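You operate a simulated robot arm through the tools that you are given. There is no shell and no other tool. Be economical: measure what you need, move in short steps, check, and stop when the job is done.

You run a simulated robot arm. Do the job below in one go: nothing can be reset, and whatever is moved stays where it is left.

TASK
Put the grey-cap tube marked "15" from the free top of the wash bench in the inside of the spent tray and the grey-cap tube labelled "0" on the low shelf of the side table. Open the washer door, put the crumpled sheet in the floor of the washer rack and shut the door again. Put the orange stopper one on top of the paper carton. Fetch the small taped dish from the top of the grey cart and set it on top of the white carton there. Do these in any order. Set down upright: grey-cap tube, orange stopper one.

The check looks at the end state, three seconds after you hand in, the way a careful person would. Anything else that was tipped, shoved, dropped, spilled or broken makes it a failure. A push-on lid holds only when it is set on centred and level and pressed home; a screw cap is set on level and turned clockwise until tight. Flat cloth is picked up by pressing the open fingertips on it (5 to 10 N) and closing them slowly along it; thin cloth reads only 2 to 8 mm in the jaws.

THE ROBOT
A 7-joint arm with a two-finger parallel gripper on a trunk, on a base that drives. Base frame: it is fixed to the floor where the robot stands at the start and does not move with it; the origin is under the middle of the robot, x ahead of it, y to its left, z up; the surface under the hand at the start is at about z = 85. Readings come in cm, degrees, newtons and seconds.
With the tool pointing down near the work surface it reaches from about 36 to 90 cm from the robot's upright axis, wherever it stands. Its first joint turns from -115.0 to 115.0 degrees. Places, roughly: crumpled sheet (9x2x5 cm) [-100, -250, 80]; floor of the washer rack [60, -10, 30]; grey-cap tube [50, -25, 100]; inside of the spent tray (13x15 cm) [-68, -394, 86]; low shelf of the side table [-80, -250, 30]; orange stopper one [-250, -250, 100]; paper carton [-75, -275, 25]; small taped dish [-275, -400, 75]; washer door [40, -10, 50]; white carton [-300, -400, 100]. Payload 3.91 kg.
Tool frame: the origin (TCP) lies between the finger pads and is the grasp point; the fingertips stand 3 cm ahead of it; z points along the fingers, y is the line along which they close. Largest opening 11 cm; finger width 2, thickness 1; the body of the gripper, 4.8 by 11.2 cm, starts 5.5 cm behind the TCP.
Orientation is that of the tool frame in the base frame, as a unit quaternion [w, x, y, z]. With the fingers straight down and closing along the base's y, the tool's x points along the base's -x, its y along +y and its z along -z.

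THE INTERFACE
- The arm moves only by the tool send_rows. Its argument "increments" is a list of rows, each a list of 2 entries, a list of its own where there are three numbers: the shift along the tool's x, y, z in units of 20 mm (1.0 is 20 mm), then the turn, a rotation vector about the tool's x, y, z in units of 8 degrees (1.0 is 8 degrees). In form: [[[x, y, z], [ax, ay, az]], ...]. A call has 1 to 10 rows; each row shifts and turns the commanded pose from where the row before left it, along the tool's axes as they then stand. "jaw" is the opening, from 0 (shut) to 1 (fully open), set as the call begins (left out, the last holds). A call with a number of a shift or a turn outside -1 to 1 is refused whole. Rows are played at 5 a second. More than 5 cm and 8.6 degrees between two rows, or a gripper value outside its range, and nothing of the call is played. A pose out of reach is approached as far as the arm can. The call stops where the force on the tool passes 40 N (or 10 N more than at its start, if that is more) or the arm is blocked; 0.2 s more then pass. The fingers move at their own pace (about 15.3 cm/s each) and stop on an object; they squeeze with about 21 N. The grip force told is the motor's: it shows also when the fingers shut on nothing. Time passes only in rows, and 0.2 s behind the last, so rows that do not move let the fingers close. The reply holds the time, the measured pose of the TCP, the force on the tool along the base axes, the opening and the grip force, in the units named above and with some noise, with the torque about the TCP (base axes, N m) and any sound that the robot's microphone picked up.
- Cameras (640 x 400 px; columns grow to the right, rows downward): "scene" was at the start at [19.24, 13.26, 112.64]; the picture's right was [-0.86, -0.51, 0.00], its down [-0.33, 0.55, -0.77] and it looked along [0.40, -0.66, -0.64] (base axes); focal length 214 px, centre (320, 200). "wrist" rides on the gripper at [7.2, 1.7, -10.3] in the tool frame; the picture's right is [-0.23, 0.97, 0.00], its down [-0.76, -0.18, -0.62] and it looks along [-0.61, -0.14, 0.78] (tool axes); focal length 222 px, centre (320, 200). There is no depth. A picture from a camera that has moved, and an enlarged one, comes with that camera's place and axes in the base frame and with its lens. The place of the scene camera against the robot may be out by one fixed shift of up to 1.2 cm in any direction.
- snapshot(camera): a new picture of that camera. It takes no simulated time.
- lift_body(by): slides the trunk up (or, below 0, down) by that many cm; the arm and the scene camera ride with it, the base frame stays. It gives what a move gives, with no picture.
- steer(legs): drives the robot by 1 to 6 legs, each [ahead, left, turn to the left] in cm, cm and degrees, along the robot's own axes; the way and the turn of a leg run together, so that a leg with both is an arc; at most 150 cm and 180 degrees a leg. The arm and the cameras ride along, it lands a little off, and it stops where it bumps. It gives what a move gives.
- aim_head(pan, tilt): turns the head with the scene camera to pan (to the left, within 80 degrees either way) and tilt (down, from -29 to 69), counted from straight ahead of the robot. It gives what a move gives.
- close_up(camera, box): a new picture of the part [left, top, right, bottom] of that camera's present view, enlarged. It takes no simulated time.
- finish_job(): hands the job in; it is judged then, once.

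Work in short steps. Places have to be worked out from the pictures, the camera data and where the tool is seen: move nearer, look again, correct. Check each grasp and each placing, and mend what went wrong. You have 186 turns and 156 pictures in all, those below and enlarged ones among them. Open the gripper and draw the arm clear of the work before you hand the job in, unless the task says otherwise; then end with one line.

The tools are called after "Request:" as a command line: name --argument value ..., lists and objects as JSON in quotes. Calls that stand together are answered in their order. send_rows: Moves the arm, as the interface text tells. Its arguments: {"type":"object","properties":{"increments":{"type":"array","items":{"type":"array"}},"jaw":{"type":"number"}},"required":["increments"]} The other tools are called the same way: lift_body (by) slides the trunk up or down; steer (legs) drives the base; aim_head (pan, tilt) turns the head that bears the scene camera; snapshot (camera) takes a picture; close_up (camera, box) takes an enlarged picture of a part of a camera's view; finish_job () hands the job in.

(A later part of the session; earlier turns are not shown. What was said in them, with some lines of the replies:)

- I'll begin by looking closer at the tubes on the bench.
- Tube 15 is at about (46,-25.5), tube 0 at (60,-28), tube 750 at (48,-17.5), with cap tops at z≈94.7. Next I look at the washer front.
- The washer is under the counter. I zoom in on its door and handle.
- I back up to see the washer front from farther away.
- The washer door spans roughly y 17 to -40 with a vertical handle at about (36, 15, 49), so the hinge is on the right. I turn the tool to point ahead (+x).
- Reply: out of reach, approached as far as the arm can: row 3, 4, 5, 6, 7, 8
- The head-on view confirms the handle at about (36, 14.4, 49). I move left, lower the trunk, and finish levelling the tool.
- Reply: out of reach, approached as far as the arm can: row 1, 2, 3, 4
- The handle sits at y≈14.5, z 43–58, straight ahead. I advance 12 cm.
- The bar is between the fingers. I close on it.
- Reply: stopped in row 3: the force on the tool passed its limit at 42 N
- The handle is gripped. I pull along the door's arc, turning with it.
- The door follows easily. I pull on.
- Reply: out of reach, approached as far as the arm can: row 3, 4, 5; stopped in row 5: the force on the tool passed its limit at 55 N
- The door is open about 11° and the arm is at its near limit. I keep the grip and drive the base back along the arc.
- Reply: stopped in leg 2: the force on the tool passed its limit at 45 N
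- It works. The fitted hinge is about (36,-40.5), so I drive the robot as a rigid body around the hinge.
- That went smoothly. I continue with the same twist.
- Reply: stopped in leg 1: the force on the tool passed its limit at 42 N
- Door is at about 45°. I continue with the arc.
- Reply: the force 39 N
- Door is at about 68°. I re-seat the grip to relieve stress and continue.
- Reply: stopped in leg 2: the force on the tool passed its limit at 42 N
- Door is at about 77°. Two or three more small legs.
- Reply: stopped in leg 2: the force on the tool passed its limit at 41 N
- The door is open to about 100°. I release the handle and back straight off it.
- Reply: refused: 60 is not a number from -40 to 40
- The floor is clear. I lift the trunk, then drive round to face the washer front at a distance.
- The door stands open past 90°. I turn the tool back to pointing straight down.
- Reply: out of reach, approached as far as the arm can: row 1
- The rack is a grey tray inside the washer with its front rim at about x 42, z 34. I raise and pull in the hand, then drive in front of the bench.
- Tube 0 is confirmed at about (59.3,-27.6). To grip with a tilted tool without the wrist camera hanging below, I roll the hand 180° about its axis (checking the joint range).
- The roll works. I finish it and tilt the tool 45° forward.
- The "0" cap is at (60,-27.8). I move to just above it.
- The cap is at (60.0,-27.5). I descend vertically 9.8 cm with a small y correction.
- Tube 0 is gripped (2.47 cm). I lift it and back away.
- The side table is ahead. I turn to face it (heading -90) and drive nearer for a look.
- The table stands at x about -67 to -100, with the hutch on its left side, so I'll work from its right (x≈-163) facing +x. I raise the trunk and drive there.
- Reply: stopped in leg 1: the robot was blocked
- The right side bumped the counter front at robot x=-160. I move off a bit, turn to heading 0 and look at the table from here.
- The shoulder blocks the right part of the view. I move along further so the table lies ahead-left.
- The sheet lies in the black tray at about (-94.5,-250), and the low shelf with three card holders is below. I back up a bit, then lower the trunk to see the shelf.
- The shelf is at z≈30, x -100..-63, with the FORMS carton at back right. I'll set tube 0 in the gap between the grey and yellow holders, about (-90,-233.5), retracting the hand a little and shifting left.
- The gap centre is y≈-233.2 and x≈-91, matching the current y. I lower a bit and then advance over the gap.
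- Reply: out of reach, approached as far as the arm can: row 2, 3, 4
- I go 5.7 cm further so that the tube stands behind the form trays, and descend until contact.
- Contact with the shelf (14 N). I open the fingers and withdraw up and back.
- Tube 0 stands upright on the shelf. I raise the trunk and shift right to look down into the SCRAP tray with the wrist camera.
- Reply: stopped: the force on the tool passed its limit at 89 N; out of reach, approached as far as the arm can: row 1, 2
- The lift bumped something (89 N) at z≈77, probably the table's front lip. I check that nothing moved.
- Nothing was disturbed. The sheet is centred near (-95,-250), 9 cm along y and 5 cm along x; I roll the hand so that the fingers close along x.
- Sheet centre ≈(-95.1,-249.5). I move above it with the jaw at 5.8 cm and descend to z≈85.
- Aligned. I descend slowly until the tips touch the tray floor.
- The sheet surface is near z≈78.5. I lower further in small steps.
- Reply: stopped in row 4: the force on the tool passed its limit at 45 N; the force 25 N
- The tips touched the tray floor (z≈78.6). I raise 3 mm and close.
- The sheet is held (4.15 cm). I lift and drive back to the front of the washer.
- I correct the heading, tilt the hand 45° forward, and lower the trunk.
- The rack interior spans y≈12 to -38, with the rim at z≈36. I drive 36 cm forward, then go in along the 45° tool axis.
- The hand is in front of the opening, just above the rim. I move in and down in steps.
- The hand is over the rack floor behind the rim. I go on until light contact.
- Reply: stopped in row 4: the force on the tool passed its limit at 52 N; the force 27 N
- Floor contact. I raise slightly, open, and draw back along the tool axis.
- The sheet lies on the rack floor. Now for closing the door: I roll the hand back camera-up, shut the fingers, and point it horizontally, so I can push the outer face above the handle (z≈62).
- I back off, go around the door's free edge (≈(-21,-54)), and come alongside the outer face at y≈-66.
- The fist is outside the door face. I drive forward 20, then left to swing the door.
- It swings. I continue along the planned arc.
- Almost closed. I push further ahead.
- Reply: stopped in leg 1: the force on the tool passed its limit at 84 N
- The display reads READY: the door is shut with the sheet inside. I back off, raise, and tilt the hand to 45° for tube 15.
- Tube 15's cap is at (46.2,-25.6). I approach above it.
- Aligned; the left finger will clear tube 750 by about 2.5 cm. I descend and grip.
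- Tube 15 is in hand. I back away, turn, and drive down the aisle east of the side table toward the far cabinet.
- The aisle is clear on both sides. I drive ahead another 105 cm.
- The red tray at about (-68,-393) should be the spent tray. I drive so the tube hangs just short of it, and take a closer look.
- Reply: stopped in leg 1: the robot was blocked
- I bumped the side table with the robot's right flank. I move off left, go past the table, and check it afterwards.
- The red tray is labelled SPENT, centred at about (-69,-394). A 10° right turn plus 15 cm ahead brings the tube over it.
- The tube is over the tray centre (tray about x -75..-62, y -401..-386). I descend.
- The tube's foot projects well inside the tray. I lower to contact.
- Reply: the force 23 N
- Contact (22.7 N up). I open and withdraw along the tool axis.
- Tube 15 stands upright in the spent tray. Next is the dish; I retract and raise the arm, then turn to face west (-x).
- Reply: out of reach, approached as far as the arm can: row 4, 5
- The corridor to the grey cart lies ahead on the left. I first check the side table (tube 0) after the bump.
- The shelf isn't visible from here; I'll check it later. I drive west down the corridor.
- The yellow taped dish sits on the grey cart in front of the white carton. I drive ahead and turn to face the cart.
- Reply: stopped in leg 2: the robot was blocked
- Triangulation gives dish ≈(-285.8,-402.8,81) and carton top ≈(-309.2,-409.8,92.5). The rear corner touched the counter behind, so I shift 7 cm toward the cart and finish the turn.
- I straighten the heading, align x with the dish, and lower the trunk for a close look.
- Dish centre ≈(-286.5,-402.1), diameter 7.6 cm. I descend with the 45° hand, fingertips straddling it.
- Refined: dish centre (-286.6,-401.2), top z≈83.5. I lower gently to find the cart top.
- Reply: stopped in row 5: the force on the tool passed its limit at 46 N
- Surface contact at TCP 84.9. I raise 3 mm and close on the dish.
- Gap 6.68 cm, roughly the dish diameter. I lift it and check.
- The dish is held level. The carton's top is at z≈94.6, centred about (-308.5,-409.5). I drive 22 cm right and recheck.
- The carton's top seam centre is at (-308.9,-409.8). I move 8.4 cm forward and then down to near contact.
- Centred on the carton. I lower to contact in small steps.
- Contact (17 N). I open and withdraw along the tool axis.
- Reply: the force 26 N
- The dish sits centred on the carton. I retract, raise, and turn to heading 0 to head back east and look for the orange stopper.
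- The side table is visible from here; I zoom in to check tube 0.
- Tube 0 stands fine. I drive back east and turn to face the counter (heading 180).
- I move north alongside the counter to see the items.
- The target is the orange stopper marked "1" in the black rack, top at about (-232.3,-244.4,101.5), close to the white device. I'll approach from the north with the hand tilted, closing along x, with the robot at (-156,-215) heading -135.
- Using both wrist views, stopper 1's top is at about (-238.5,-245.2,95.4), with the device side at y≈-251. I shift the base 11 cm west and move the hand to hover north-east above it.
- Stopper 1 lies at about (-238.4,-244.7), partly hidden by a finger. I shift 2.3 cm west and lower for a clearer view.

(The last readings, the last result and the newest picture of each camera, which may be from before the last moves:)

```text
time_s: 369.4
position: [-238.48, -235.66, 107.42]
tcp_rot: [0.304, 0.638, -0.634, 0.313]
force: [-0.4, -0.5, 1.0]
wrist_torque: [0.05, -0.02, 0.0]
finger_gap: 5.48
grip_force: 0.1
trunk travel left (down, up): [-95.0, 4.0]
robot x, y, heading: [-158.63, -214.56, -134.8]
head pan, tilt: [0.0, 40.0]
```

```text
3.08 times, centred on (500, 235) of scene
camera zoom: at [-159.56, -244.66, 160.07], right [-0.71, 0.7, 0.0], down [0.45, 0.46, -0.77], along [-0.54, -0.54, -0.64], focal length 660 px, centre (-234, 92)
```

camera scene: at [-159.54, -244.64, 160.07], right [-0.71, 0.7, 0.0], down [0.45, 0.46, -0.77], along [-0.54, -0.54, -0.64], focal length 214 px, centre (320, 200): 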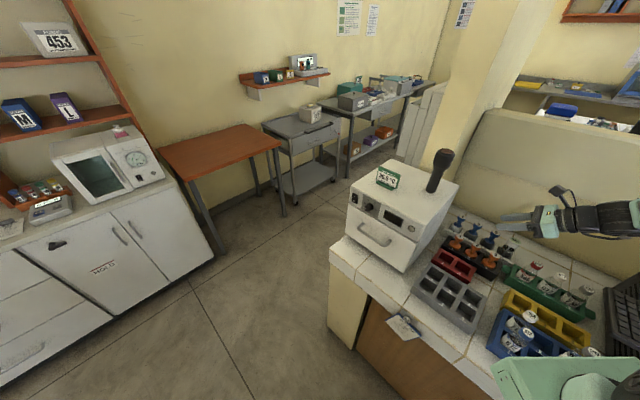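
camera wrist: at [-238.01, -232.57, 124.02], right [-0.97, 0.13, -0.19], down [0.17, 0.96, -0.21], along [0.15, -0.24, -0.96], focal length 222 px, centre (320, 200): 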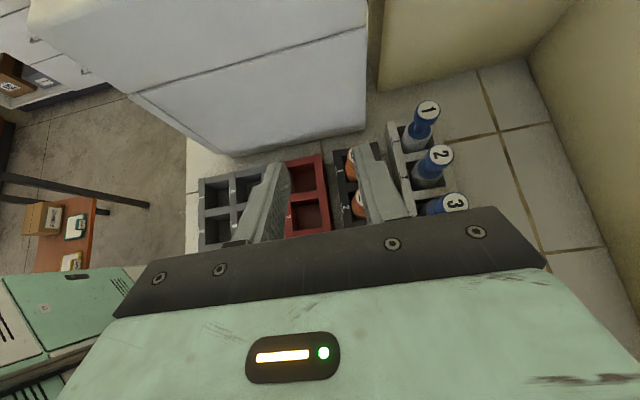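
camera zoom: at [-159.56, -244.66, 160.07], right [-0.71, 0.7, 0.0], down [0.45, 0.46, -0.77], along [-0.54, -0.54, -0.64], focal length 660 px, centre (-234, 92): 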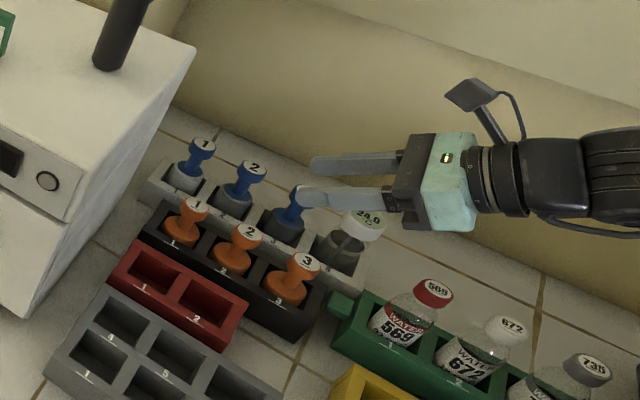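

Stopper 1's head is at (-239.7,-245.2,94.3). I align with its axis and approach along the tool, stopping 5 cm short.

Request:
send_rows --increments '[[[-0.88, 0.2, 0.4], [0, 0, 0]], [[-0.88, 0.2, 0.4], [0, 0, 0]], [[-0.88, 0.2, 0.4], [0, 0, 0]], [[0, 0, 0.9], [0, 0, 0]], [[0, 0, 0.9], [0, 0, 0]], [[0, 0, 0.9], [0, 0, 0]]]'

Request:
close_up --camera "wrist" --box '[200, 60, 480, 240]'

Request:
close_up --camera "scene" --box '[400, 170, 600, 300]'

```text
time_s: 370.8
position: [-239.6, -238.62, 98.41]
tcp_rot: [0.304, 0.638, -0.635, 0.313]
force: [0.3, -0.2, 0.6]
wrist_torque: [-0.04, 0.02, 0.02]
finger_gap: 5.52
grip_force: 0.1
trunk travel left (down, up): [-95.0, 4.0]
robot x, y, heading: [-158.98, -214.28, -134.6]
head pan, tilt: [0.0, 40.0]
```

```text
2.22 times, centred on (340, 150) of wrist
camera zoom: at [-241.49, -235.01, 110.43], right [-0.97, 0.13, -0.19], down [0.17, 0.96, -0.21], along [0.15, -0.24, -0.96], focal length 494 px, centre (276, 311)
```

zoom: 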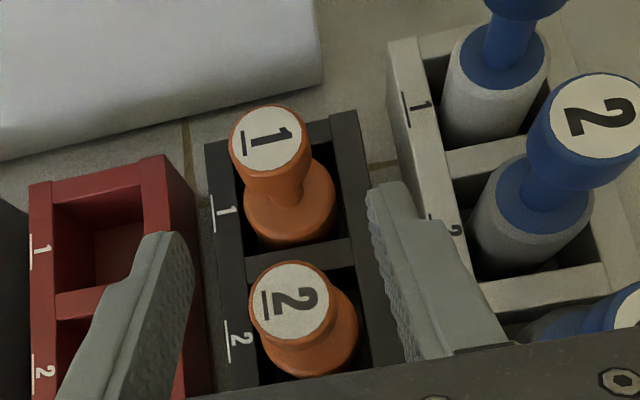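

```text
3.08 times, centred on (500, 235) of scene
camera zoom: at [-159.57, -244.65, 160.07], right [-0.71, 0.7, 0.0], down [0.45, 0.46, -0.77], along [-0.54, -0.54, -0.64], focal length 660 px, centre (-234, 92)
```

zoom: 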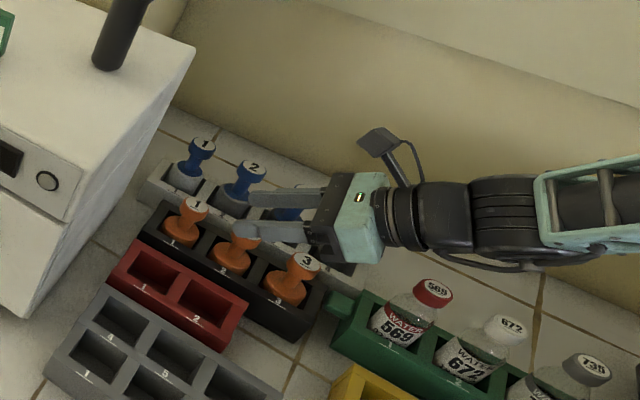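

Head top refined to (-239.65,-245.1,95). I advance 6.4 cm along the axis and close on it.

Request:
send_rows --increments '[[[0, 0, 0.8], [0, 0, 0]], [[0, 0, 0.8], [0, 0, 0]], [[0, 0, 0.8], [0, 0, 0]], [[0, 0, 0.8], [0, 0, 0]]]'

Request:
close_up --camera "wrist" --box '[200, 60, 480, 240]'

```text
time_s: 371.8
position: [-239.36, -243.64, 94.51]
tcp_rot: [0.305, 0.639, -0.634, 0.313]
force: [1.1, 0.4, -0.1]
wrist_torque: [-0.01, 0.03, -0.01]
finger_gap: 5.48
grip_force: 0.2
trunk travel left (down, up): [-95.0, 4.0]
robot x, y, heading: [-158.71, -214.2, -134.6]
head pan, tilt: [0.0, 40.0]
```

```text
2.22 times, centred on (340, 150) of wrist
camera zoom: at [-241.37, -240.03, 106.64], right [-0.97, 0.13, -0.19], down [0.17, 0.96, -0.21], along [0.15, -0.24, -0.96], focal length 494 px, centre (276, 311)
```

zoom: 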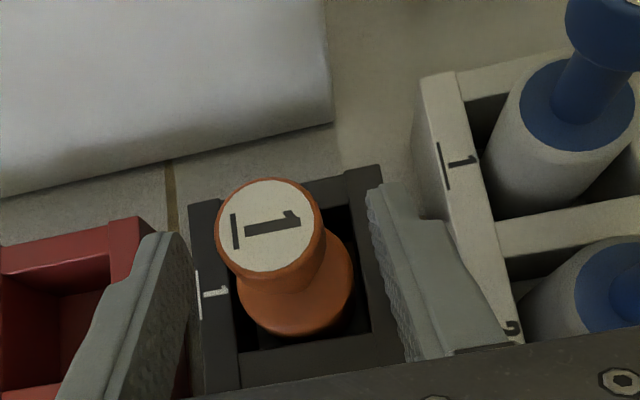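

Request:
send_rows --increments '[[[0, 0, 0], [0, 0, 0]], [[0, 0, 0], [0, 0, 0]], [[0, 0, 0], [0, 0, 0]]]' --jaw 0

Request:
send_rows --increments '[[[0.39, 0, -0.31], [0, 0, 0]], [[0.78, 0, -0.62], [0, 0, 0]], [[0.78, 0, -0.62], [0, 0, 0]], [[0.78, 0, -0.62], [0, 0, 0]], [[0.78, 0, -0.62], [0, 0, 0]], [[0.78, 0, -0.62], [0, 0, 0]], [[0.78, 0, -0.62], [0, 0, 0]]]'

Request:
snapshot --camera "wrist"

Request:
close_up --camera "scene" --box '[400, 130, 600, 260]'

```text
time_s: 372.6
position: [-239.47, -243.69, 94.53]
tcp_rot: [0.305, 0.638, -0.634, 0.312]
force: [0.9, 0.4, -0.4]
wrist_torque: [0.02, 0.0, -0.04]
finger_gap: 2.83
grip_force: 21.3
trunk travel left (down, up): [-95.0, 4.0]
robot x, y, heading: [-158.95, -214.15, -134.9]
head pan, tilt: [0.0, 40.0]
```

```text
time_s: 374.2
position: [-239.56, -243.74, 107.46]
tcp_rot: [0.305, 0.638, -0.634, 0.313]
force: [0.3, 0.8, -0.8]
wrist_torque: [0.01, -0.04, 0.01]
finger_gap: 2.83
grip_force: 20.9
trunk travel left (down, up): [-95.0, 4.0]
robot x, y, heading: [-158.78, -214.18, -134.8]
head pan, tilt: [0.0, 40.0]
```

```text
34 pictures are left
camera wrist: at [-241.5, -240.05, 119.55], right [-0.97, 0.13, -0.19], down [0.17, 0.96, -0.21], along [0.15, -0.24, -0.96], focal length 222 px, centre (320, 200)
```

wrist: 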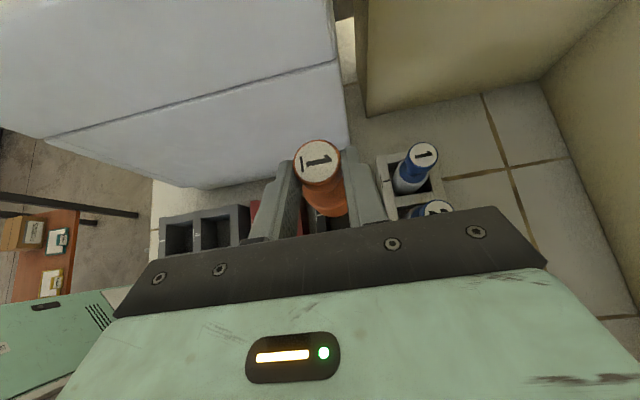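

```text
3.08 times, centred on (500, 195) of scene
camera zoom: at [-159.59, -244.66, 160.06], right [-0.71, 0.7, 0.0], down [0.45, 0.46, -0.77], along [-0.54, -0.54, -0.64], focal length 660 px, centre (-234, 215)
```

zoom: 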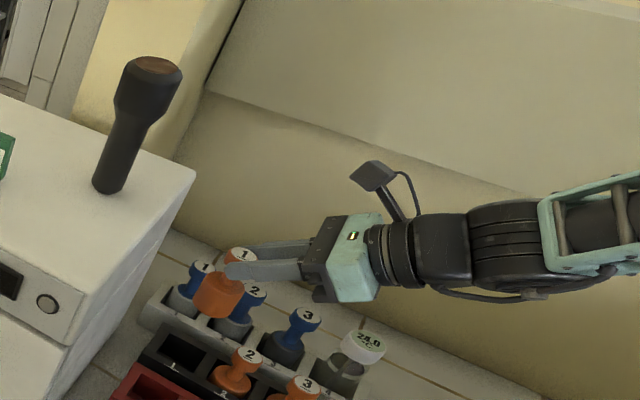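

Stopper 1 is in hand (2.83 cm). I raise it, retract east, and yaw the hand back in line with the robot before driving off.

Request:
send_rows --increments '[[[0.78, 0, -0.62], [0, 0, 0]], [[0.78, 0, -0.62], [0, 0, 0]], [[0.78, 0, -0.62], [0, 0, 0]], [[0.78, 0, -0.62], [0, 0, 0]], [[0.3, -1, -0.24], [0, 0, 0]], [[0, -1, 0], [0, 0, 0]], [[0, -1, 0], [0, 0, 0]], [[0, -1, 0], [0, 0, 0]], [[0, -1, 0], [0, 0, 0]], [[0, -1, 0], [0, 0, 0]]]'

Request:
send_rows --increments '[[[0, -1, 0], [0, 0, 0]], [[0, -1, 0], [0, 0, 0]], [[0, 0, 0], [-0.788, 0, 0.616]], [[0, 0, 0], [-0.788, 0, 0.616]], [[0, 0, 0], [-0.788, 0, 0.616]], [[0, 0, 0], [-0.788, 0, 0.616]], [[0, 0, 0], [-0.788, 0, 0.616]], [[0, 0, 0], [-0.49, 0, 0.38]]]'

Request:
steer --legs '[[-14, 0, 0], [0, 0, 45]]'

Request:
snapshot --camera "scene"

```text
time_s: 376.4
position: [-227.56, -243.61, 116.31]
tcp_rot: [0.304, 0.639, -0.633, 0.313]
force: [-0.9, -0.4, 0.0]
wrist_torque: [0.01, -0.03, -0.02]
finger_gap: 2.86
grip_force: 20.5
trunk travel left (down, up): [-95.0, 4.0]
robot x, y, heading: [-158.97, -214.47, -134.7]
head pan, tilt: [0.0, 40.0]
```

```text
time_s: 378.2
position: [-223.71, -243.31, 116.45]
tcp_rot: [-0.401, -0.348, 0.831, -0.168]
force: [-0.1, 0.7, -1.4]
wrist_torque: [0.0, -0.01, 0.01]
finger_gap: 2.81
grip_force: 20.7
trunk travel left (down, up): [-95.0, 4.0]
robot x, y, heading: [-158.73, -214.06, -134.8]
head pan, tilt: [0.0, 40.0]
```

```text
time_s: 381.6
position: [-173.56, -270.74, 116.36]
tcp_rot: [0.303, 0.643, -0.631, 0.311]
force: [0.0, -0.1, -0.6]
wrist_torque: [0.0, -0.02, 0.02]
finger_gap: 2.84
grip_force: 20.6
trunk travel left (down, up): [-95.0, 4.0]
robot x, y, heading: [-148.55, -204.35, -88.9]
head pan, tilt: [0.0, 40.0]
```

```text
32 pictures are left
camera scene: at [-127.42, -226.46, 160.07], right [-1.0, -0.01, 0.0], down [-0.01, 0.64, -0.77], along [0.01, -0.77, -0.64], focal length 214 px, centre (320, 200)
```

scene: 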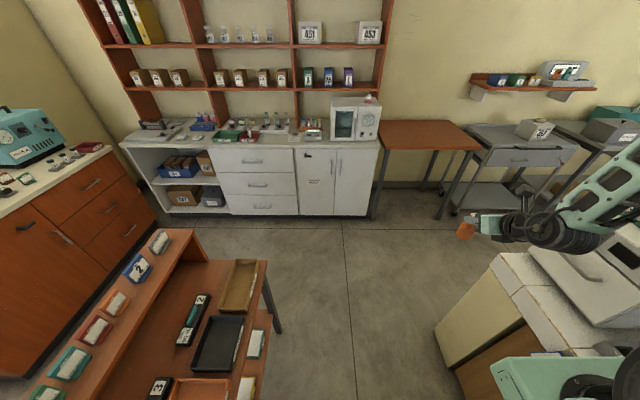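

I drive back north, then east past the stool, and turn to heading 180.

Request:
steer --legs '[[-82, 0, -1.1], [0, 145, 0], [0, 0, -90]]'

Request:
send_rows --increments '[[[-0.616, 0, -0.788], [0, 0, 0]], [[-0.616, 0, -0.788], [0, 0, 0]], [[-0.616, 0, -0.788], [0, 0, 0]], [[-0.616, 0, -0.788], [0, 0, 0]], [[-0.616, 0, -0.788], [0, 0, 0]]]'

```text
time_s: 396.6
position: [-69.9, -97.9, 116.29]
tcp_rot: [-0.435, 0.01, 0.901, 0.004]
force: [-0.2, 0.6, -0.1]
wrist_torque: [0.01, -0.01, 0.0]
finger_gap: 2.86
grip_force: 20.7
trunk travel left (down, up): [-95.0, 4.0]
robot x, y, heading: [-4.48, -125.21, 178.6]
head pan, tilt: [0.0, 40.0]
```

```text
time_s: 397.8
position: [-62.92, -95.93, 115.26]
tcp_rot: [-0.434, 0.009, 0.901, 0.003]
force: [-0.3, -0.5, -0.5]
wrist_torque: [0.01, -0.02, 0.01]
finger_gap: 2.84
grip_force: 20.8
out of reach, approached as far as the arm can: row 3, 4, 5
trunk travel left (down, up): [-95.0, 4.0]
robot x, y, heading: [-4.27, -125.24, 178.5]
head pan, tilt: [0.0, 40.0]
```

I align the heading, back 6 cm, lower to z≈58, and move south along the table's east side.

Request:
steer --legs '[[-6, 0, 1.5]]'

Request:
lift_body --by -40

Request:
lift_body --by -15

Request:
steer --legs '[[0, 100, 0]]'

Request:
aim_head --pan 20 --tilt 20

Request:
snapshot --camera "scene"

```text
time_s: 398.9
position: [-57.91, -97.74, 115.28]
tcp_rot: [-0.433, -0.002, 0.901, -0.002]
force: [-0.7, -0.7, -0.3]
wrist_torque: [0.0, 0.01, 0.01]
finger_gap: 2.83
grip_force: 21.0
trunk travel left (down, up): [-95.0, 4.0]
robot x, y, heading: [1.23, -125.49, 180.1]
head pan, tilt: [0.0, 40.0]
stopped in leg 1: the robot was blocked; the commanded pose is now the measured one
```

```text
time_s: 402.7
position: [-57.65, -97.64, 75.23]
tcp_rot: [-0.433, -0.002, 0.901, -0.002]
force: [-0.2, 0.3, -1.1]
wrist_torque: [0.01, 0.02, -0.01]
finger_gap: 2.85
grip_force: 21.5
trunk travel left (down, up): [-55.0, 44.0]
robot x, y, heading: [1.66, -125.56, 179.9]
head pan, tilt: [0.0, 40.0]
```

```text
time_s: 404.4
position: [-57.77, -97.68, 60.34]
tcp_rot: [-0.434, -0.003, 0.901, -0.003]
force: [-0.5, 0.5, -1.1]
wrist_torque: [0.01, -0.04, -0.01]
finger_gap: 2.84
grip_force: 21.3
trunk travel left (down, up): [-40.0, 59.0]
robot x, y, heading: [1.26, -125.45, 180.1]
head pan, tilt: [0.0, 40.0]
```

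```text
time_s: 409.6
position: [-57.95, -195.56, 60.27]
tcp_rot: [-0.433, 0.002, 0.901, 0.0]
force: [0.1, 0.3, 0.0]
wrist_torque: [-0.03, 0.01, 0.02]
finger_gap: 2.86
grip_force: 20.9
trunk travel left (down, up): [-40.0, 59.0]
robot x, y, heading: [0.93, -223.89, 179.5]
head pan, tilt: [0.0, 40.0]
```

```text
time_s: 410.4
position: [-57.99, -195.69, 60.26]
tcp_rot: [-0.434, 0.002, 0.901, -0.001]
force: [0.9, -0.2, -0.6]
wrist_torque: [0.02, -0.01, 0.01]
finger_gap: 2.84
grip_force: 21.1
trunk travel left (down, up): [-40.0, 59.0]
robot x, y, heading: [1.04, -223.61, 179.1]
head pan, tilt: [20.0, 20.0]
```

```text
31 pictures are left
camera scene: at [-21.43, -247.22, 108.2], right [-0.33, 0.94, 0.0], down [0.32, 0.11, -0.94], along [-0.89, -0.31, -0.34], focal length 214 px, centre (320, 200)
```

scene: 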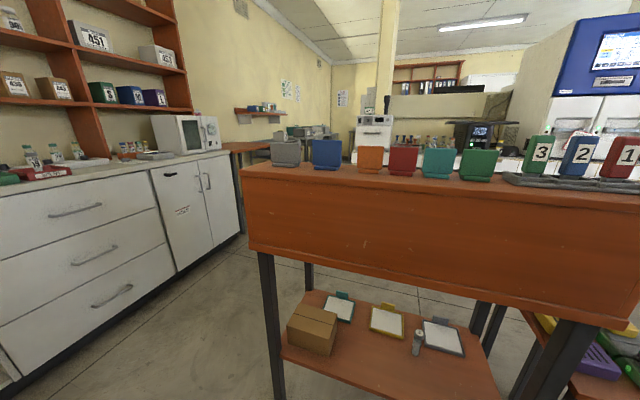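

The east side is open: carton centre ≈(-77,-269), top z≈40, and tube 0 still stands. I continue south 74 cm.

Request:
steer --legs '[[0, 73.5, 0.9]]'

Request:
aim_head --pan -30 --tilt 40

Request:
snapshot --camera "scene"

Request:
snapshot --camera "wrist"

```text
time_s: 414.6
position: [-58.69, -270.22, 60.21]
tcp_rot: [-0.434, -0.008, 0.901, -0.005]
force: [0.1, -0.2, 0.7]
wrist_torque: [0.01, 0.0, -0.02]
finger_gap: 2.83
grip_force: 21.0
trunk travel left (down, up): [-40.0, 59.0]
robot x, y, heading: [0.98, -297.36, -179.2]
head pan, tilt: [20.0, 20.0]
stopped in leg 1: the robot was blocked; the commanded pose is now the measured one
```

```text
time_s: 415.7
position: [-58.79, -270.3, 60.21]
tcp_rot: [-0.434, -0.008, 0.901, -0.005]
force: [0.0, -0.4, 0.2]
wrist_torque: [-0.02, -0.04, 0.01]
finger_gap: 2.8
grip_force: 21.3
trunk travel left (down, up): [-40.0, 59.0]
robot x, y, heading: [1.21, -297.51, -179.3]
head pan, tilt: [-30.0, 40.0]
```

```text
30 pictures are left
camera scene: at [-19.72, -313.66, 105.07], right [0.49, 0.87, 0.0], down [0.56, -0.31, -0.77], along [-0.67, 0.37, -0.64], focal length 214 px, centre (320, 200)
```

scene: 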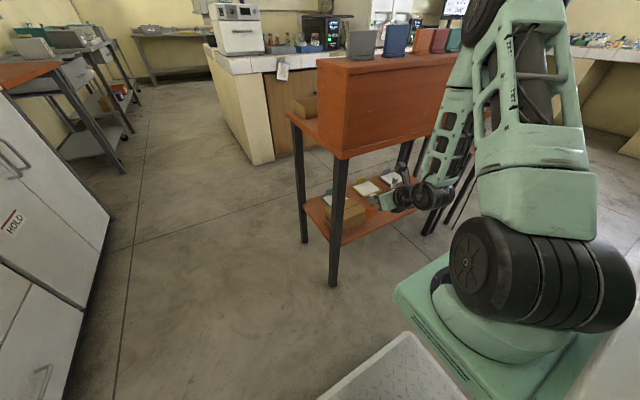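

```text
29 pictures are left
camera wrist: at [-55.32, -268.46, 72.41], right [0.12, 0.98, -0.18], down [0.97, -0.16, -0.21], along [-0.23, -0.15, -0.96], focal length 222 px, centre (320, 200)
```

wrist: 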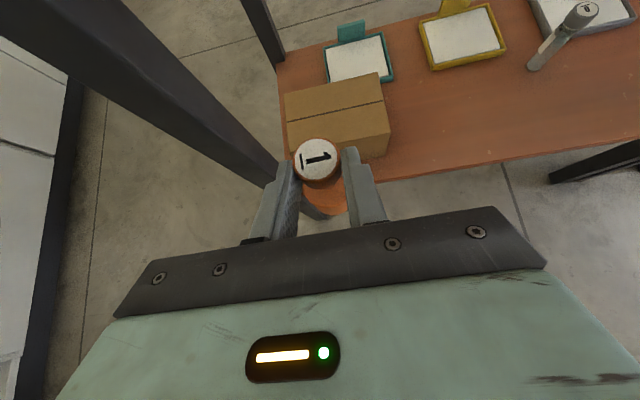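

The SE leg's north face is near y≈-276, so I shift 3 cm north, lower to z≈53 so the hand passes under the tabletop, then advance over the carton.

Request:
send_rows --increments '[[[0, 0.8, 0], [0, 0, 0]], [[0, 0.8, 0], [0, 0, 0]]]'

Request:
lift_body --by -7

Request:
send_rows --increments '[[[0.739, 0, 0.946], [0, 0, 0]], [[0.739, 0, 0.946], [0, 0, 0]], [[0.739, 0, 0.946], [0, 0, 0]]]'

Request:
snapshot --camera "wrist"

Request:
close_up --camera "scene" --box '[280, 110, 480, 260]'

```text
time_s: 416.3
position: [-58.72, -267.07, 60.37]
tcp_rot: [-0.434, -0.008, 0.901, -0.005]
force: [-0.2, 0.6, 0.4]
wrist_torque: [-0.01, 0.0, 0.03]
finger_gap: 2.86
grip_force: 21.2
trunk travel left (down, up): [-40.0, 59.0]
robot x, y, heading: [0.92, -297.35, -179.1]
head pan, tilt: [-30.0, 40.0]
```

```text
time_s: 417.4
position: [-58.6, -267.13, 53.48]
tcp_rot: [-0.433, -0.009, 0.901, -0.006]
force: [0.0, -0.1, -0.6]
wrist_torque: [0.02, -0.01, 0.0]
finger_gap: 2.82
grip_force: 21.1
trunk travel left (down, up): [-33.0, 66.0]
robot x, y, heading: [1.16, -297.09, -179.4]
head pan, tilt: [-30.0, 40.0]
```

```text
time_s: 418.2
position: [-65.86, -267.27, 53.3]
tcp_rot: [-0.433, -0.007, 0.901, -0.004]
force: [0.2, 0.2, 0.1]
wrist_torque: [-0.01, 0.0, -0.04]
finger_gap: 2.81
grip_force: 20.8
trunk travel left (down, up): [-33.0, 66.0]
robot x, y, heading: [1.07, -297.11, -179.4]
head pan, tilt: [-30.0, 40.0]
```

```text
28 pictures are left
camera wrist: at [-62.44, -265.5, 65.39], right [0.12, 0.98, -0.18], down [0.97, -0.16, -0.21], along [-0.23, -0.15, -0.96], focal length 222 px, centre (320, 200)
```

wrist: 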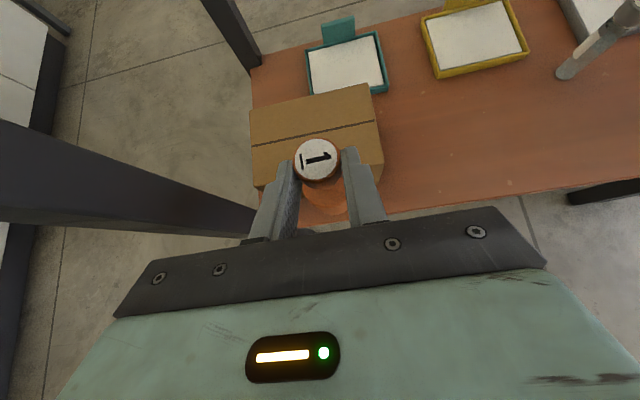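

```text
2.67 times, centred on (380, 185) of scene
camera zoom: at [-19.71, -313.65, 98.07], right [0.49, 0.87, 0.0], down [0.56, -0.31, -0.77], along [-0.67, 0.38, -0.64], focal length 572 px, centre (160, 240)
```

zoom: 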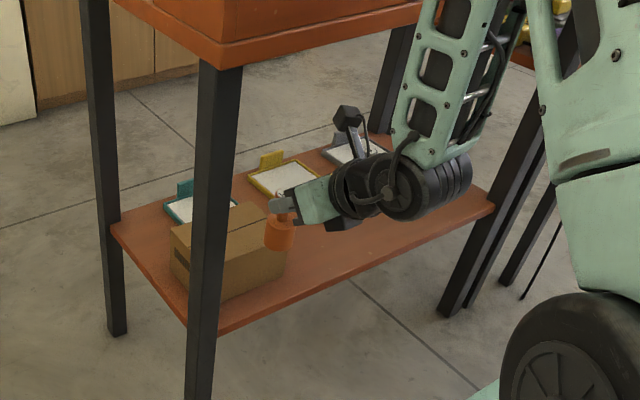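

Before going deeper I want the forearm flatter (to clear the hutch's edge). I lower the trunk while raising the hand by the same amount in steps.

Request:
lift_body --by -5

Request:
send_rows --increments '[[[0.788, 0, -0.616], [0, 0, 0]], [[0.788, 0, -0.616], [0, 0, 0]], [[0.788, 0, -0.616], [0, 0, 0]], [[0.788, 0, -0.616], [0, 0, 0]]]'

Request:
lift_body --by -8

Request:
send_rows --increments '[[[0.788, 0, -0.616], [0, 0, 0]], [[0.788, 0, -0.616], [0, 0, 0]], [[0.788, 0, -0.616], [0, 0, 0]], [[0.788, 0, -0.616], [0, 0, 0]]]'

Request:
snapshot --camera "scene"

```text
time_s: 419.1
position: [-65.85, -267.29, 48.33]
tcp_rot: [-0.434, -0.008, 0.901, -0.005]
force: [-0.6, -0.8, 0.0]
wrist_torque: [0.0, -0.01, 0.01]
finger_gap: 2.86
grip_force: 21.1
trunk travel left (down, up): [-28.0, 71.0]
robot x, y, heading: [1.01, -297.26, -179.2]
head pan, tilt: [-30.0, 40.0]
```

```text
time_s: 420.1
position: [-65.91, -267.33, 56.28]
tcp_rot: [-0.433, -0.008, 0.901, -0.006]
force: [-0.5, -0.4, -0.9]
wrist_torque: [-0.02, -0.02, 0.0]
finger_gap: 2.84
grip_force: 21.4
trunk travel left (down, up): [-28.0, 71.0]
robot x, y, heading: [1.03, -297.17, -179.0]
head pan, tilt: [-30.0, 40.0]
```

```text
time_s: 421.3
position: [-65.84, -267.28, 48.33]
tcp_rot: [-0.433, -0.008, 0.901, -0.005]
force: [-0.3, 0.4, 0.8]
wrist_torque: [0.0, -0.01, -0.08]
finger_gap: 2.83
grip_force: 21.1
trunk travel left (down, up): [-20.0, 79.0]
robot x, y, heading: [1.07, -297.19, -179.5]
head pan, tilt: [-30.0, 40.0]
```

```text
time_s: 422.3
position: [-65.97, -267.31, 56.22]
tcp_rot: [-0.434, -0.007, 0.901, -0.004]
force: [0.0, -0.3, 0.0]
wrist_torque: [0.02, -0.02, -0.03]
finger_gap: 2.84
grip_force: 20.7
trunk travel left (down, up): [-20.0, 79.0]
robot x, y, heading: [0.87, -297.11, -179.1]
head pan, tilt: [-30.0, 40.0]
```

```text
26 pictures are left
camera scene: at [-19.71, -313.66, 85.06], right [0.49, 0.87, 0.0], down [0.56, -0.31, -0.77], along [-0.67, 0.37, -0.64], focal length 214 px, centre (320, 200)
```

scene: 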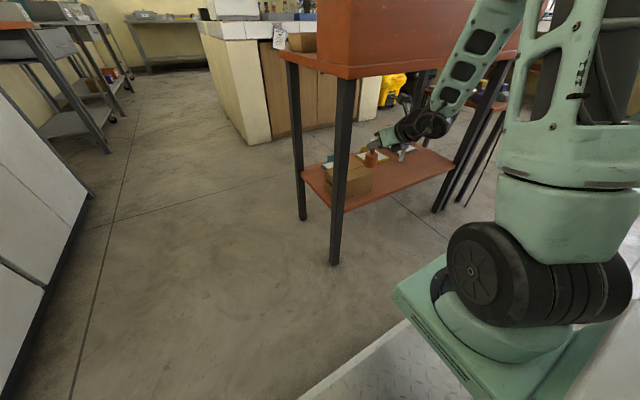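

Works well. Two more rounds of the same.

Request:
lift_body --by -8

Request:
send_rows --increments '[[[0.788, 0, -0.616], [0, 0, 0]], [[0.788, 0, -0.616], [0, 0, 0]], [[0.788, 0, -0.616], [0, 0, 0]], [[0.788, 0, -0.616], [0, 0, 0]]]'

Request:
lift_body --by -8

Request:
send_rows --increments '[[[0.788, 0, -0.616], [0, 0, 0]], [[0.788, 0, -0.616], [0, 0, 0]], [[0.394, 0, -0.308], [0, 0, 0]]]'

Request:
aim_head --pan -35 --tilt 15

Request:
snapshot --camera "scene"

```text
time_s: 423.5
position: [-66.0, -267.28, 48.3]
tcp_rot: [-0.433, -0.008, 0.901, -0.005]
force: [0.2, 0.6, -0.4]
wrist_torque: [-0.02, -0.03, 0.01]
finger_gap: 2.85
grip_force: 20.7
trunk travel left (down, up): [-12.0, 87.0]
robot x, y, heading: [1.06, -297.23, -179.5]
head pan, tilt: [-30.0, 40.0]
```

```text
time_s: 424.5
position: [-66.22, -267.22, 56.33]
tcp_rot: [-0.434, -0.008, 0.901, -0.005]
force: [-0.7, -0.1, -0.1]
wrist_torque: [0.0, 0.0, 0.02]
finger_gap: 2.81
grip_force: 20.7
trunk travel left (down, up): [-12.0, 87.0]
robot x, y, heading: [1.0, -297.55, -179.1]
head pan, tilt: [-30.0, 40.0]
```

```text
time_s: 425.6
position: [-66.09, -267.31, 48.45]
tcp_rot: [-0.434, -0.007, 0.901, -0.005]
force: [0.1, 0.5, 0.5]
wrist_torque: [0.02, -0.03, -0.01]
finger_gap: 2.82
grip_force: 20.6
trunk travel left (down, up): [-4.0, 95.0]
robot x, y, heading: [0.7, -297.54, -179.3]
head pan, tilt: [-30.0, 40.0]
```

```text
time_s: 426.4
position: [-66.16, -267.37, 53.55]
tcp_rot: [-0.434, -0.008, 0.901, -0.005]
force: [-0.2, 0.0, 0.7]
wrist_torque: [0.03, 0.02, 0.0]
finger_gap: 2.85
grip_force: 21.1
trunk travel left (down, up): [-4.0, 95.0]
robot x, y, heading: [1.17, -296.73, -179.3]
head pan, tilt: [-30.0, 40.0]
```

```text
time_s: 427.3
position: [-66.14, -267.26, 53.45]
tcp_rot: [-0.433, -0.008, 0.901, -0.005]
force: [-1.3, 0.6, 0.0]
wrist_torque: [-0.01, 0.0, 0.02]
finger_gap: 2.82
grip_force: 20.9
trunk travel left (down, up): [-4.0, 95.0]
robot x, y, heading: [1.03, -297.35, -179.4]
head pan, tilt: [-35.0, 15.0]
```

```text
25 pictures are left
camera scene: at [-20.01, -312.56, 73.01], right [0.56, 0.83, 0.0], down [0.21, -0.15, -0.97], along [-0.8, 0.54, -0.26], focal length 214 px, centre (320, 200)
```

scene: 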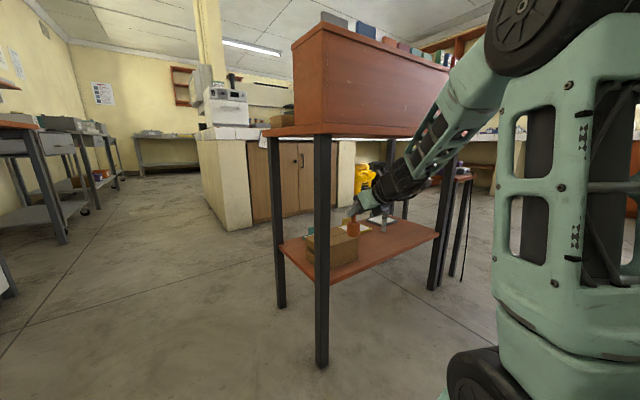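

Request:
close_up --camera "scene" --box '[290, 80, 510, 290]'

```text
1.90 times, centred on (400, 185) of scene
camera zoom: at [-20.01, -312.56, 73.01], right [0.56, 0.83, 0.0], down [0.21, -0.15, -0.97], along [-0.8, 0.54, -0.26], focal length 408 px, centre (168, 229)
```

zoom: 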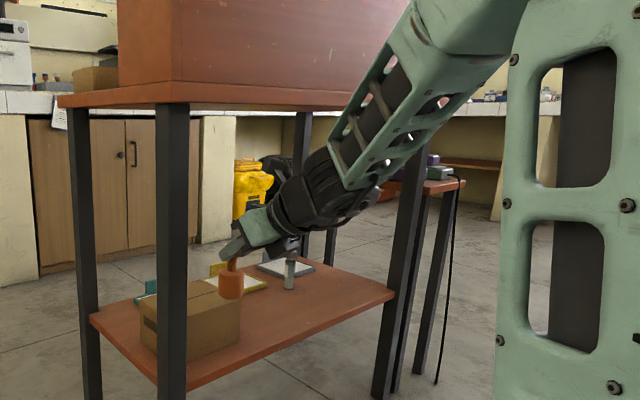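

The forearm is now nearly collinear with the tilted hand and clears the edge. I advance 9.5 cm over the carton.

Request:
send_rows --increments '[[[0.73, 0, 0.936], [0, 0, 0]], [[0.73, 0, 0.936], [0, 0, 0]], [[0.73, 0, 0.936], [0, 0, 0]], [[0.73, 0, 0.936], [0, 0, 0]]]'

Request:
snapshot --camera "wrist"

Request:
close_up --camera "scene" --box '[290, 80, 510, 290]'

```text
time_s: 428.3
position: [-75.68, -267.49, 53.31]
tcp_rot: [-0.433, -0.007, 0.901, -0.004]
force: [-0.6, -0.1, -0.5]
wrist_torque: [0.03, 0.0, -0.02]
finger_gap: 2.83
grip_force: 20.9
trunk travel left (down, up): [-4.0, 95.0]
robot x, y, heading: [0.7, -297.69, -179.2]
head pan, tilt: [-35.0, 15.0]
```

```text
23 pictures are left
camera wrist: at [-72.3, -265.71, 65.48], right [0.12, 0.98, -0.18], down [0.97, -0.16, -0.21], along [-0.23, -0.15, -0.96], focal length 222 px, centre (320, 200)
```

wrist: 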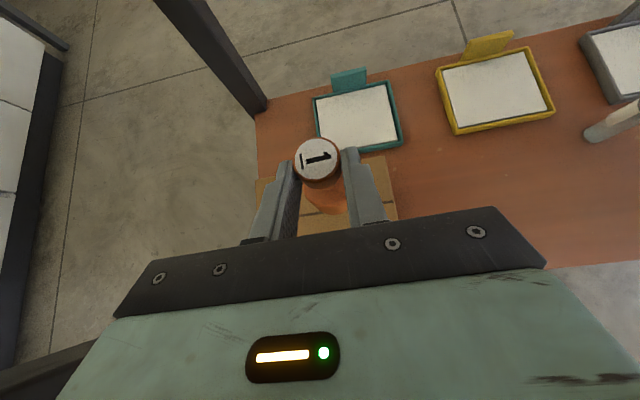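

```text
1.90 times, centred on (400, 185) of scene
camera zoom: at [-20.01, -312.55, 73.02], right [0.56, 0.83, 0.0], down [0.21, -0.15, -0.97], along [-0.8, 0.54, -0.26], focal length 408 px, centre (168, 229)
```

zoom: 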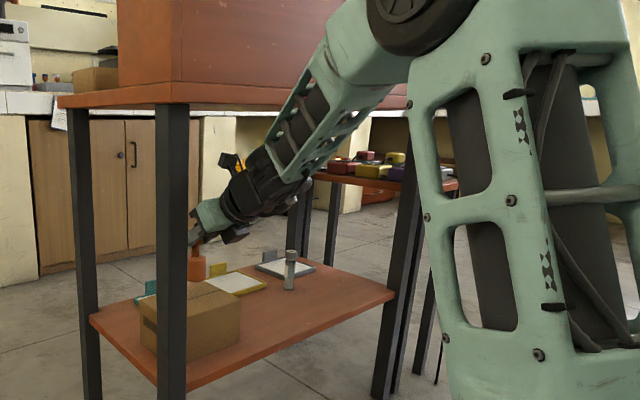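

The stopper is above the carton (edges x -82..-70, y -277..-261). I lower until contact.

Request:
send_rows --increments '[[[-0.394, 0, 0.308], [0, 0, 0]], [[-0.394, 0, 0.308], [0, 0, 0]], [[-0.394, 0, 0.308], [0, 0, 0]], [[-0.2, 0, 0.154], [0, 0, 0]], [[-0.2, 0, 0.154], [0, 0, 0]], [[-0.2, 0, 0.154], [0, 0, 0]]]'

Request:
close_up --camera "scene" --box '[300, 170, 440, 290]'

```text
time_s: 429.7
position: [-75.63, -267.44, 48.99]
tcp_rot: [-0.435, -0.009, 0.9, -0.005]
force: [-1.1, 0.1, 23.2]
wrist_torque: [0.0, 0.51, 0.02]
finger_gap: 2.84
grip_force: 20.8
trunk travel left (down, up): [-4.0, 95.0]
robot x, y, heading: [0.75, -297.36, -179.1]
head pan, tilt: [-35.0, 15.0]
```

```text
3.33 times, centred on (370, 230) of scene
camera zoom: at [-19.96, -312.58, 73.05], right [0.56, 0.83, 0.0], down [0.21, -0.15, -0.97], along [-0.8, 0.54, -0.26], focal length 715 px, centre (153, 100)
```

zoom: 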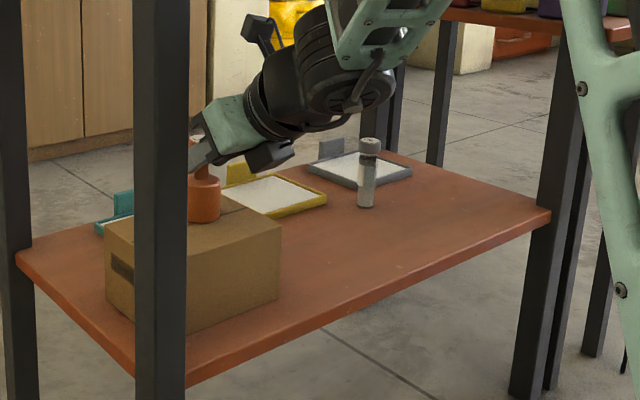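

Contact at z 49.0 (23 N), as predicted. I open and withdraw along the tool axis.

Request:
send_rows --increments '[[[0, 0, 0], [0, 0, 0]], [[0, 0, 0], [0, 0, 0]]]' --jaw 0.45

Request:
send_rows --increments '[[[0, 0, -1], [0, 0, 0]], [[0, 0, -1], [0, 0, 0]], [[0, 0, -1], [0, 0, 0]], [[-0.5, 0, -0.8], [0, 0, 0]], [[-0.6, 0, -0.78], [0, 0, 0]], [[-0.6, 0, -0.78], [0, 0, 0]]]'

Request:
close_up --camera "scene" --box '[300, 170, 440, 290]'

Request:
snapshot --camera "wrist"

```text
time_s: 430.3
position: [-75.66, -267.61, 48.64]
tcp_rot: [-0.433, -0.007, 0.901, -0.004]
force: [-0.1, 0.3, -0.7]
wrist_torque: [-0.02, 0.03, -0.02]
finger_gap: 4.93
grip_force: 0.0
trunk travel left (down, up): [-4.0, 95.0]
robot x, y, heading: [1.2, -297.05, -179.3]
head pan, tilt: [-35.0, 15.0]
```

```text
time_s: 431.7
position: [-65.06, -267.27, 52.69]
tcp_rot: [-0.434, -0.008, 0.901, -0.005]
force: [0.7, 0.9, -0.1]
wrist_torque: [-0.02, -0.03, -0.01]
finger_gap: 4.94
grip_force: 0.1
trunk travel left (down, up): [-4.0, 95.0]
robot x, y, heading: [0.88, -297.03, -179.2]
head pan, tilt: [-35.0, 15.0]
```

```text
3.33 times, centred on (370, 230) of scene
camera zoom: at [-20.01, -312.56, 73.02], right [0.56, 0.83, 0.0], down [0.21, -0.15, -0.97], along [-0.8, 0.54, -0.26], focal length 715 px, centre (153, 100)
```

zoom: 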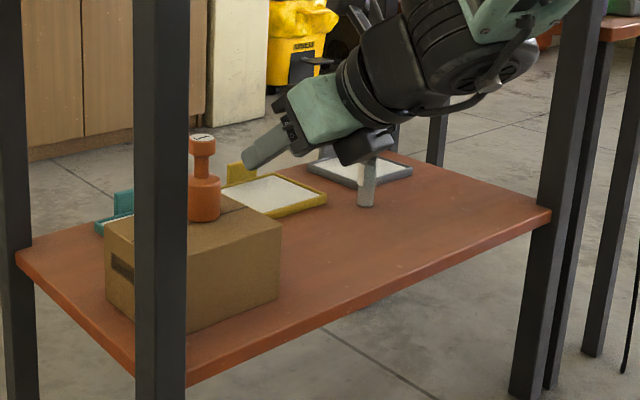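

```text
19 pictures are left
camera wrist: at [-61.64, -265.54, 64.89], right [0.12, 0.98, -0.18], down [0.97, -0.16, -0.21], along [-0.23, -0.15, -0.96], focal length 222 px, centre (320, 200)
```

wrist: 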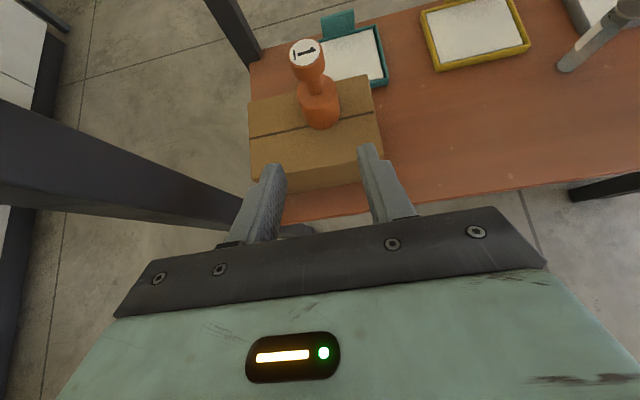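

The stopper stands upright on the carton. I withdraw fully and drive north clear of the table, then check the desk I brushed.

Request:
send_rows --increments '[[[-0.616, 0, -0.788], [0, 0, 0]], [[-0.616, 0, -0.788], [0, 0, 0]], [[-0.616, 0, -0.788], [0, 0, 0]], [[-0.616, 0, -0.788], [0, 0, 0]]]'

Request:
steer --legs '[[0, -150, -0.8]]'

Request:
steer --legs '[[15, 0, 0], [0, 0, 90]]'

Request:
lift_body --by 40

Request:
aim_head --pan 0 --tilt 20

Request:
snapshot --camera "scene"

```text
time_s: 432.7
position: [-57.03, -267.12, 52.8]
tcp_rot: [-0.434, -0.007, 0.901, -0.005]
force: [0.5, -0.2, -0.4]
wrist_torque: [0.01, 0.01, -0.02]
finger_gap: 4.92
grip_force: 0.0
trunk travel left (down, up): [-4.0, 95.0]
robot x, y, heading: [1.19, -297.41, -179.2]
head pan, tilt: [-35.0, 15.0]
```

```text
time_s: 440.2
position: [-57.54, -115.61, 52.96]
tcp_rot: [-0.434, -0.002, 0.901, -0.002]
force: [-1.0, 0.6, -0.4]
wrist_torque: [0.03, 0.0, 0.02]
finger_gap: 4.96
grip_force: 0.1
trunk travel left (down, up): [-4.0, 95.0]
robot x, y, heading: [0.06, -146.53, 180.2]
head pan, tilt: [-35.0, 15.0]
```

```text
time_s: 444.2
position: [-67.8, -184.7, 52.8]
tcp_rot: [-0.369, -0.479, 0.763, -0.227]
force: [0.2, 10.2, 6.4]
wrist_torque: [-0.18, -0.13, 0.15]
finger_gap: 4.68
grip_force: 0.2
trunk travel left (down, up): [-4.0, 95.0]
robot x, y, heading: [-15.08, -146.15, -115.2]
head pan, tilt: [-35.0, 15.0]
stopped in leg 2: the force on the tool passed its limit at 113 N (the readings are from after the stop); the commanded pose is now the measured one
```

```text
time_s: 445.2
position: [-67.66, -184.77, 56.42]
tcp_rot: [-0.363, -0.482, 0.765, -0.224]
force: [-2.5, 3.0, -7.9]
wrist_torque: [0.29, 0.23, 0.01]
finger_gap: 4.8
grip_force: 0.0
trunk travel left (down, up): [-8.0, 91.0]
robot x, y, heading: [-14.82, -146.27, -115.1]
head pan, tilt: [-35.0, 15.0]
stopped: the force on the tool passed its limit at 51 N (the readings are from after the stop); the commanded pose is now the measured one
```

```text
time_s: 446.2
position: [-67.43, -184.79, 56.42]
tcp_rot: [-0.365, -0.481, 0.765, -0.225]
force: [1.1, 11.8, -9.8]
wrist_torque: [0.33, 0.21, 0.27]
finger_gap: 4.73
grip_force: 0.1
trunk travel left (down, up): [-8.0, 91.0]
robot x, y, heading: [-15.18, -146.46, -114.9]
head pan, tilt: [0.0, 20.0]
```

```text
18 pictures are left
camera scene: at [-5.66, -176.3, 76.19], right [-0.91, 0.42, 0.0], down [0.15, 0.31, -0.94], along [-0.4, -0.85, -0.34], focal length 214 px, centre (320, 200)
```

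scene: 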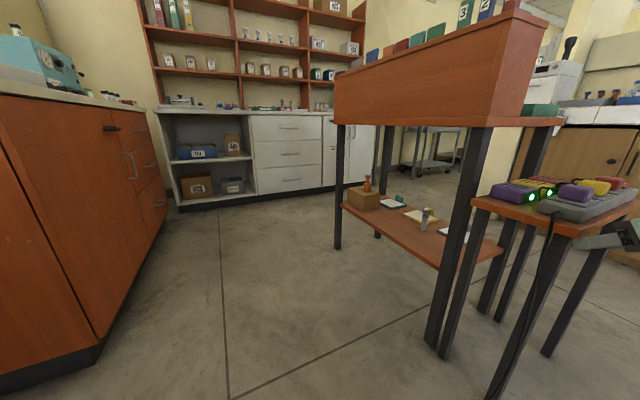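

The turn swung the hand into the small stool. I reverse the turn to free it.

Request:
steer --legs '[[0, 0, -25]]'

Request:
aim_head --pan 25 --tilt 25

Request:
snapshot --camera "scene"

```text
time_s: 447.9
position: [-79.08, -158.01, 56.41]
tcp_rot: [-0.404, -0.299, 0.853, -0.137]
force: [0.2, 0.3, 0.7]
wrist_torque: [0.0, -0.01, 0.02]
finger_gap: 4.97
grip_force: 0.0
trunk travel left (down, up): [-8.0, 91.0]
robot x, y, heading: [-14.9, -146.75, -140.6]
head pan, tilt: [0.0, 20.0]
```

```text
time_s: 448.8
position: [-78.92, -157.91, 56.47]
tcp_rot: [-0.404, -0.3, 0.853, -0.138]
force: [1.0, 0.1, -0.7]
wrist_torque: [-0.04, -0.01, 0.01]
finger_gap: 4.96
grip_force: 0.0
trunk travel left (down, up): [-8.0, 91.0]
robot x, y, heading: [-14.88, -146.91, -140.9]
head pan, tilt: [25.0, 25.0]
```

```text
17 pictures are left
camera scene: at [-16.36, -179.49, 75.38], right [-0.9, 0.44, 0.0], down [0.18, 0.38, -0.91], along [-0.4, -0.82, -0.42], focal length 214 px, centre (320, 200)
```

scene: 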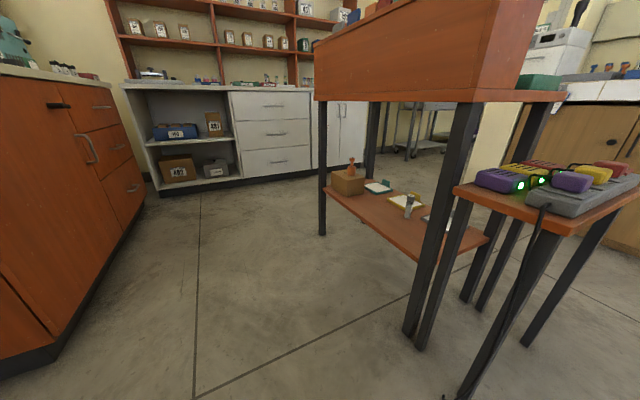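

The hand is free. I raise the trunk for an overview and compare the stool and strip.

Request:
lift_body --by 40

Request:
lift_body --by 30

Request:
aim_head --pan 0 --tilt 35

Request:
snapshot --camera "scene"

```text
time_s: 452.6
position: [-79.05, -157.9, 96.46]
tcp_rot: [-0.405, -0.298, 0.853, -0.137]
force: [0.3, 0.6, 0.8]
wrist_torque: [0.04, 0.0, 0.01]
finger_gap: 4.94
grip_force: 0.0
trunk travel left (down, up): [-48.0, 51.0]
robot x, y, heading: [-14.87, -146.47, -140.7]
head pan, tilt: [25.0, 25.0]
```

```text
time_s: 455.6
position: [-78.99, -157.94, 126.46]
tcp_rot: [-0.404, -0.299, 0.853, -0.138]
force: [-0.3, 0.1, 1.1]
wrist_torque: [0.0, 0.02, -0.01]
finger_gap: 4.93
grip_force: 0.1
trunk travel left (down, up): [-78.0, 21.0]
robot x, y, heading: [-14.85, -146.56, -140.6]
head pan, tilt: [25.0, 25.0]
```

```text
time_s: 456.5
position: [-78.98, -157.96, 126.45]
tcp_rot: [-0.405, -0.299, 0.853, -0.138]
force: [0.6, 0.0, -0.6]
wrist_torque: [0.01, 0.02, 0.02]
finger_gap: 4.96
grip_force: 0.0
trunk travel left (down, up): [-78.0, 21.0]
robot x, y, heading: [-15.3, -146.81, -141.1]
head pan, tilt: [0.0, 35.0]
```

```text
16 pictures are left
camera scene: at [-19.17, -176.76, 143.81], right [-0.63, 0.77, 0.0], down [0.44, 0.36, -0.82], along [-0.63, -0.52, -0.57], focal length 214 px, centre (320, 200)
```

scene: 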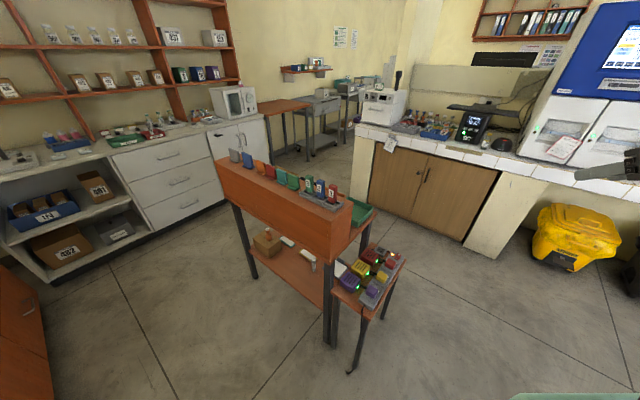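

Request:
close_up --camera "scene" --box '[210, 140, 430, 340]'

```text
2.00 times, centred on (320, 240) of scene
camera zoom: at [-19.17, -176.76, 143.81], right [-0.63, 0.77, 0.0], down [0.44, 0.36, -0.82], along [-0.63, -0.52, -0.57], focal length 429 px, centre (320, 120)
```

zoom: 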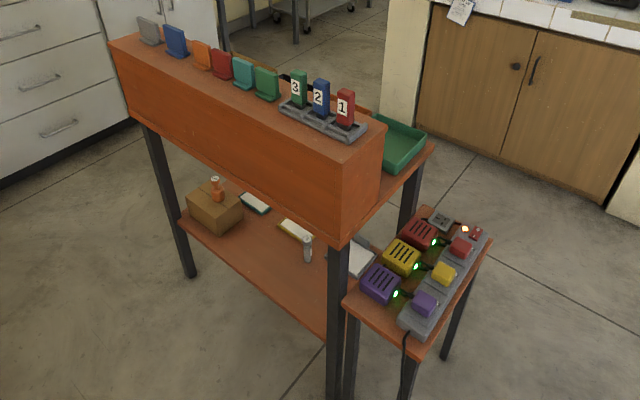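

The stool, chargers, tube 0 and the stopper are all in order. I check the desk I brushed against.

Request:
aim_head --pan 78 --tilt 20

Request:
snapshot --camera "scene"

```text
time_s: 458.0
position: [-79.07, -157.97, 126.36]
tcp_rot: [-0.404, -0.299, 0.853, -0.138]
force: [-0.7, 0.4, 0.8]
wrist_torque: [0.03, 0.0, -0.04]
finger_gap: 4.95
grip_force: 0.1
trunk travel left (down, up): [-78.0, 21.0]
robot x, y, heading: [-15.05, -146.18, -140.8]
head pan, tilt: [78.0, 20.0]
```

```text
14 pictures are left
camera scene: at [-8.1, -179.49, 146.19], right [-0.89, -0.46, 0.0], down [-0.16, 0.3, -0.94], along [0.43, -0.84, -0.34], focal length 214 px, centre (320, 200)
```

scene: 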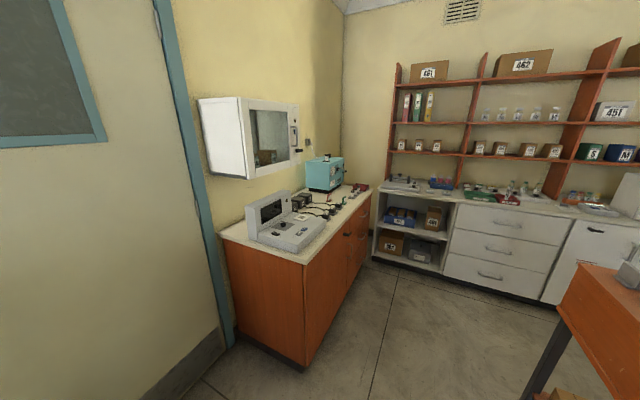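

The desk is undisturbed. One last check on tube 15 in the spent tray.

Request:
close_up --camera "scene" --box '[440, 160, 560, 220]'

```text
5.33 times, centred on (500, 190) of scene
camera zoom: at [-8.1, -179.49, 146.19], right [-0.89, -0.46, 0.0], down [-0.16, 0.3, -0.94], along [0.43, -0.84, -0.34], focal length 1144 px, centre (-640, 253)
```

zoom: 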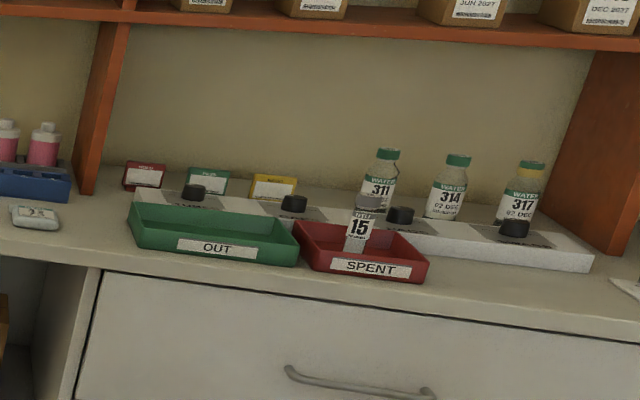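

Everything is in place, the gripper is open and the arm is clear, so I hand in.

Request:
finish_job

```text
The job is handed in.
```

All five items are placed as asked and I handed the job in; on the way the robot bumped the side table, the desk, the counter and the charger stool, but I saw nothing tipped or fallen in later pictures, and the white carton slid roughly 1 cm as I released the dish.
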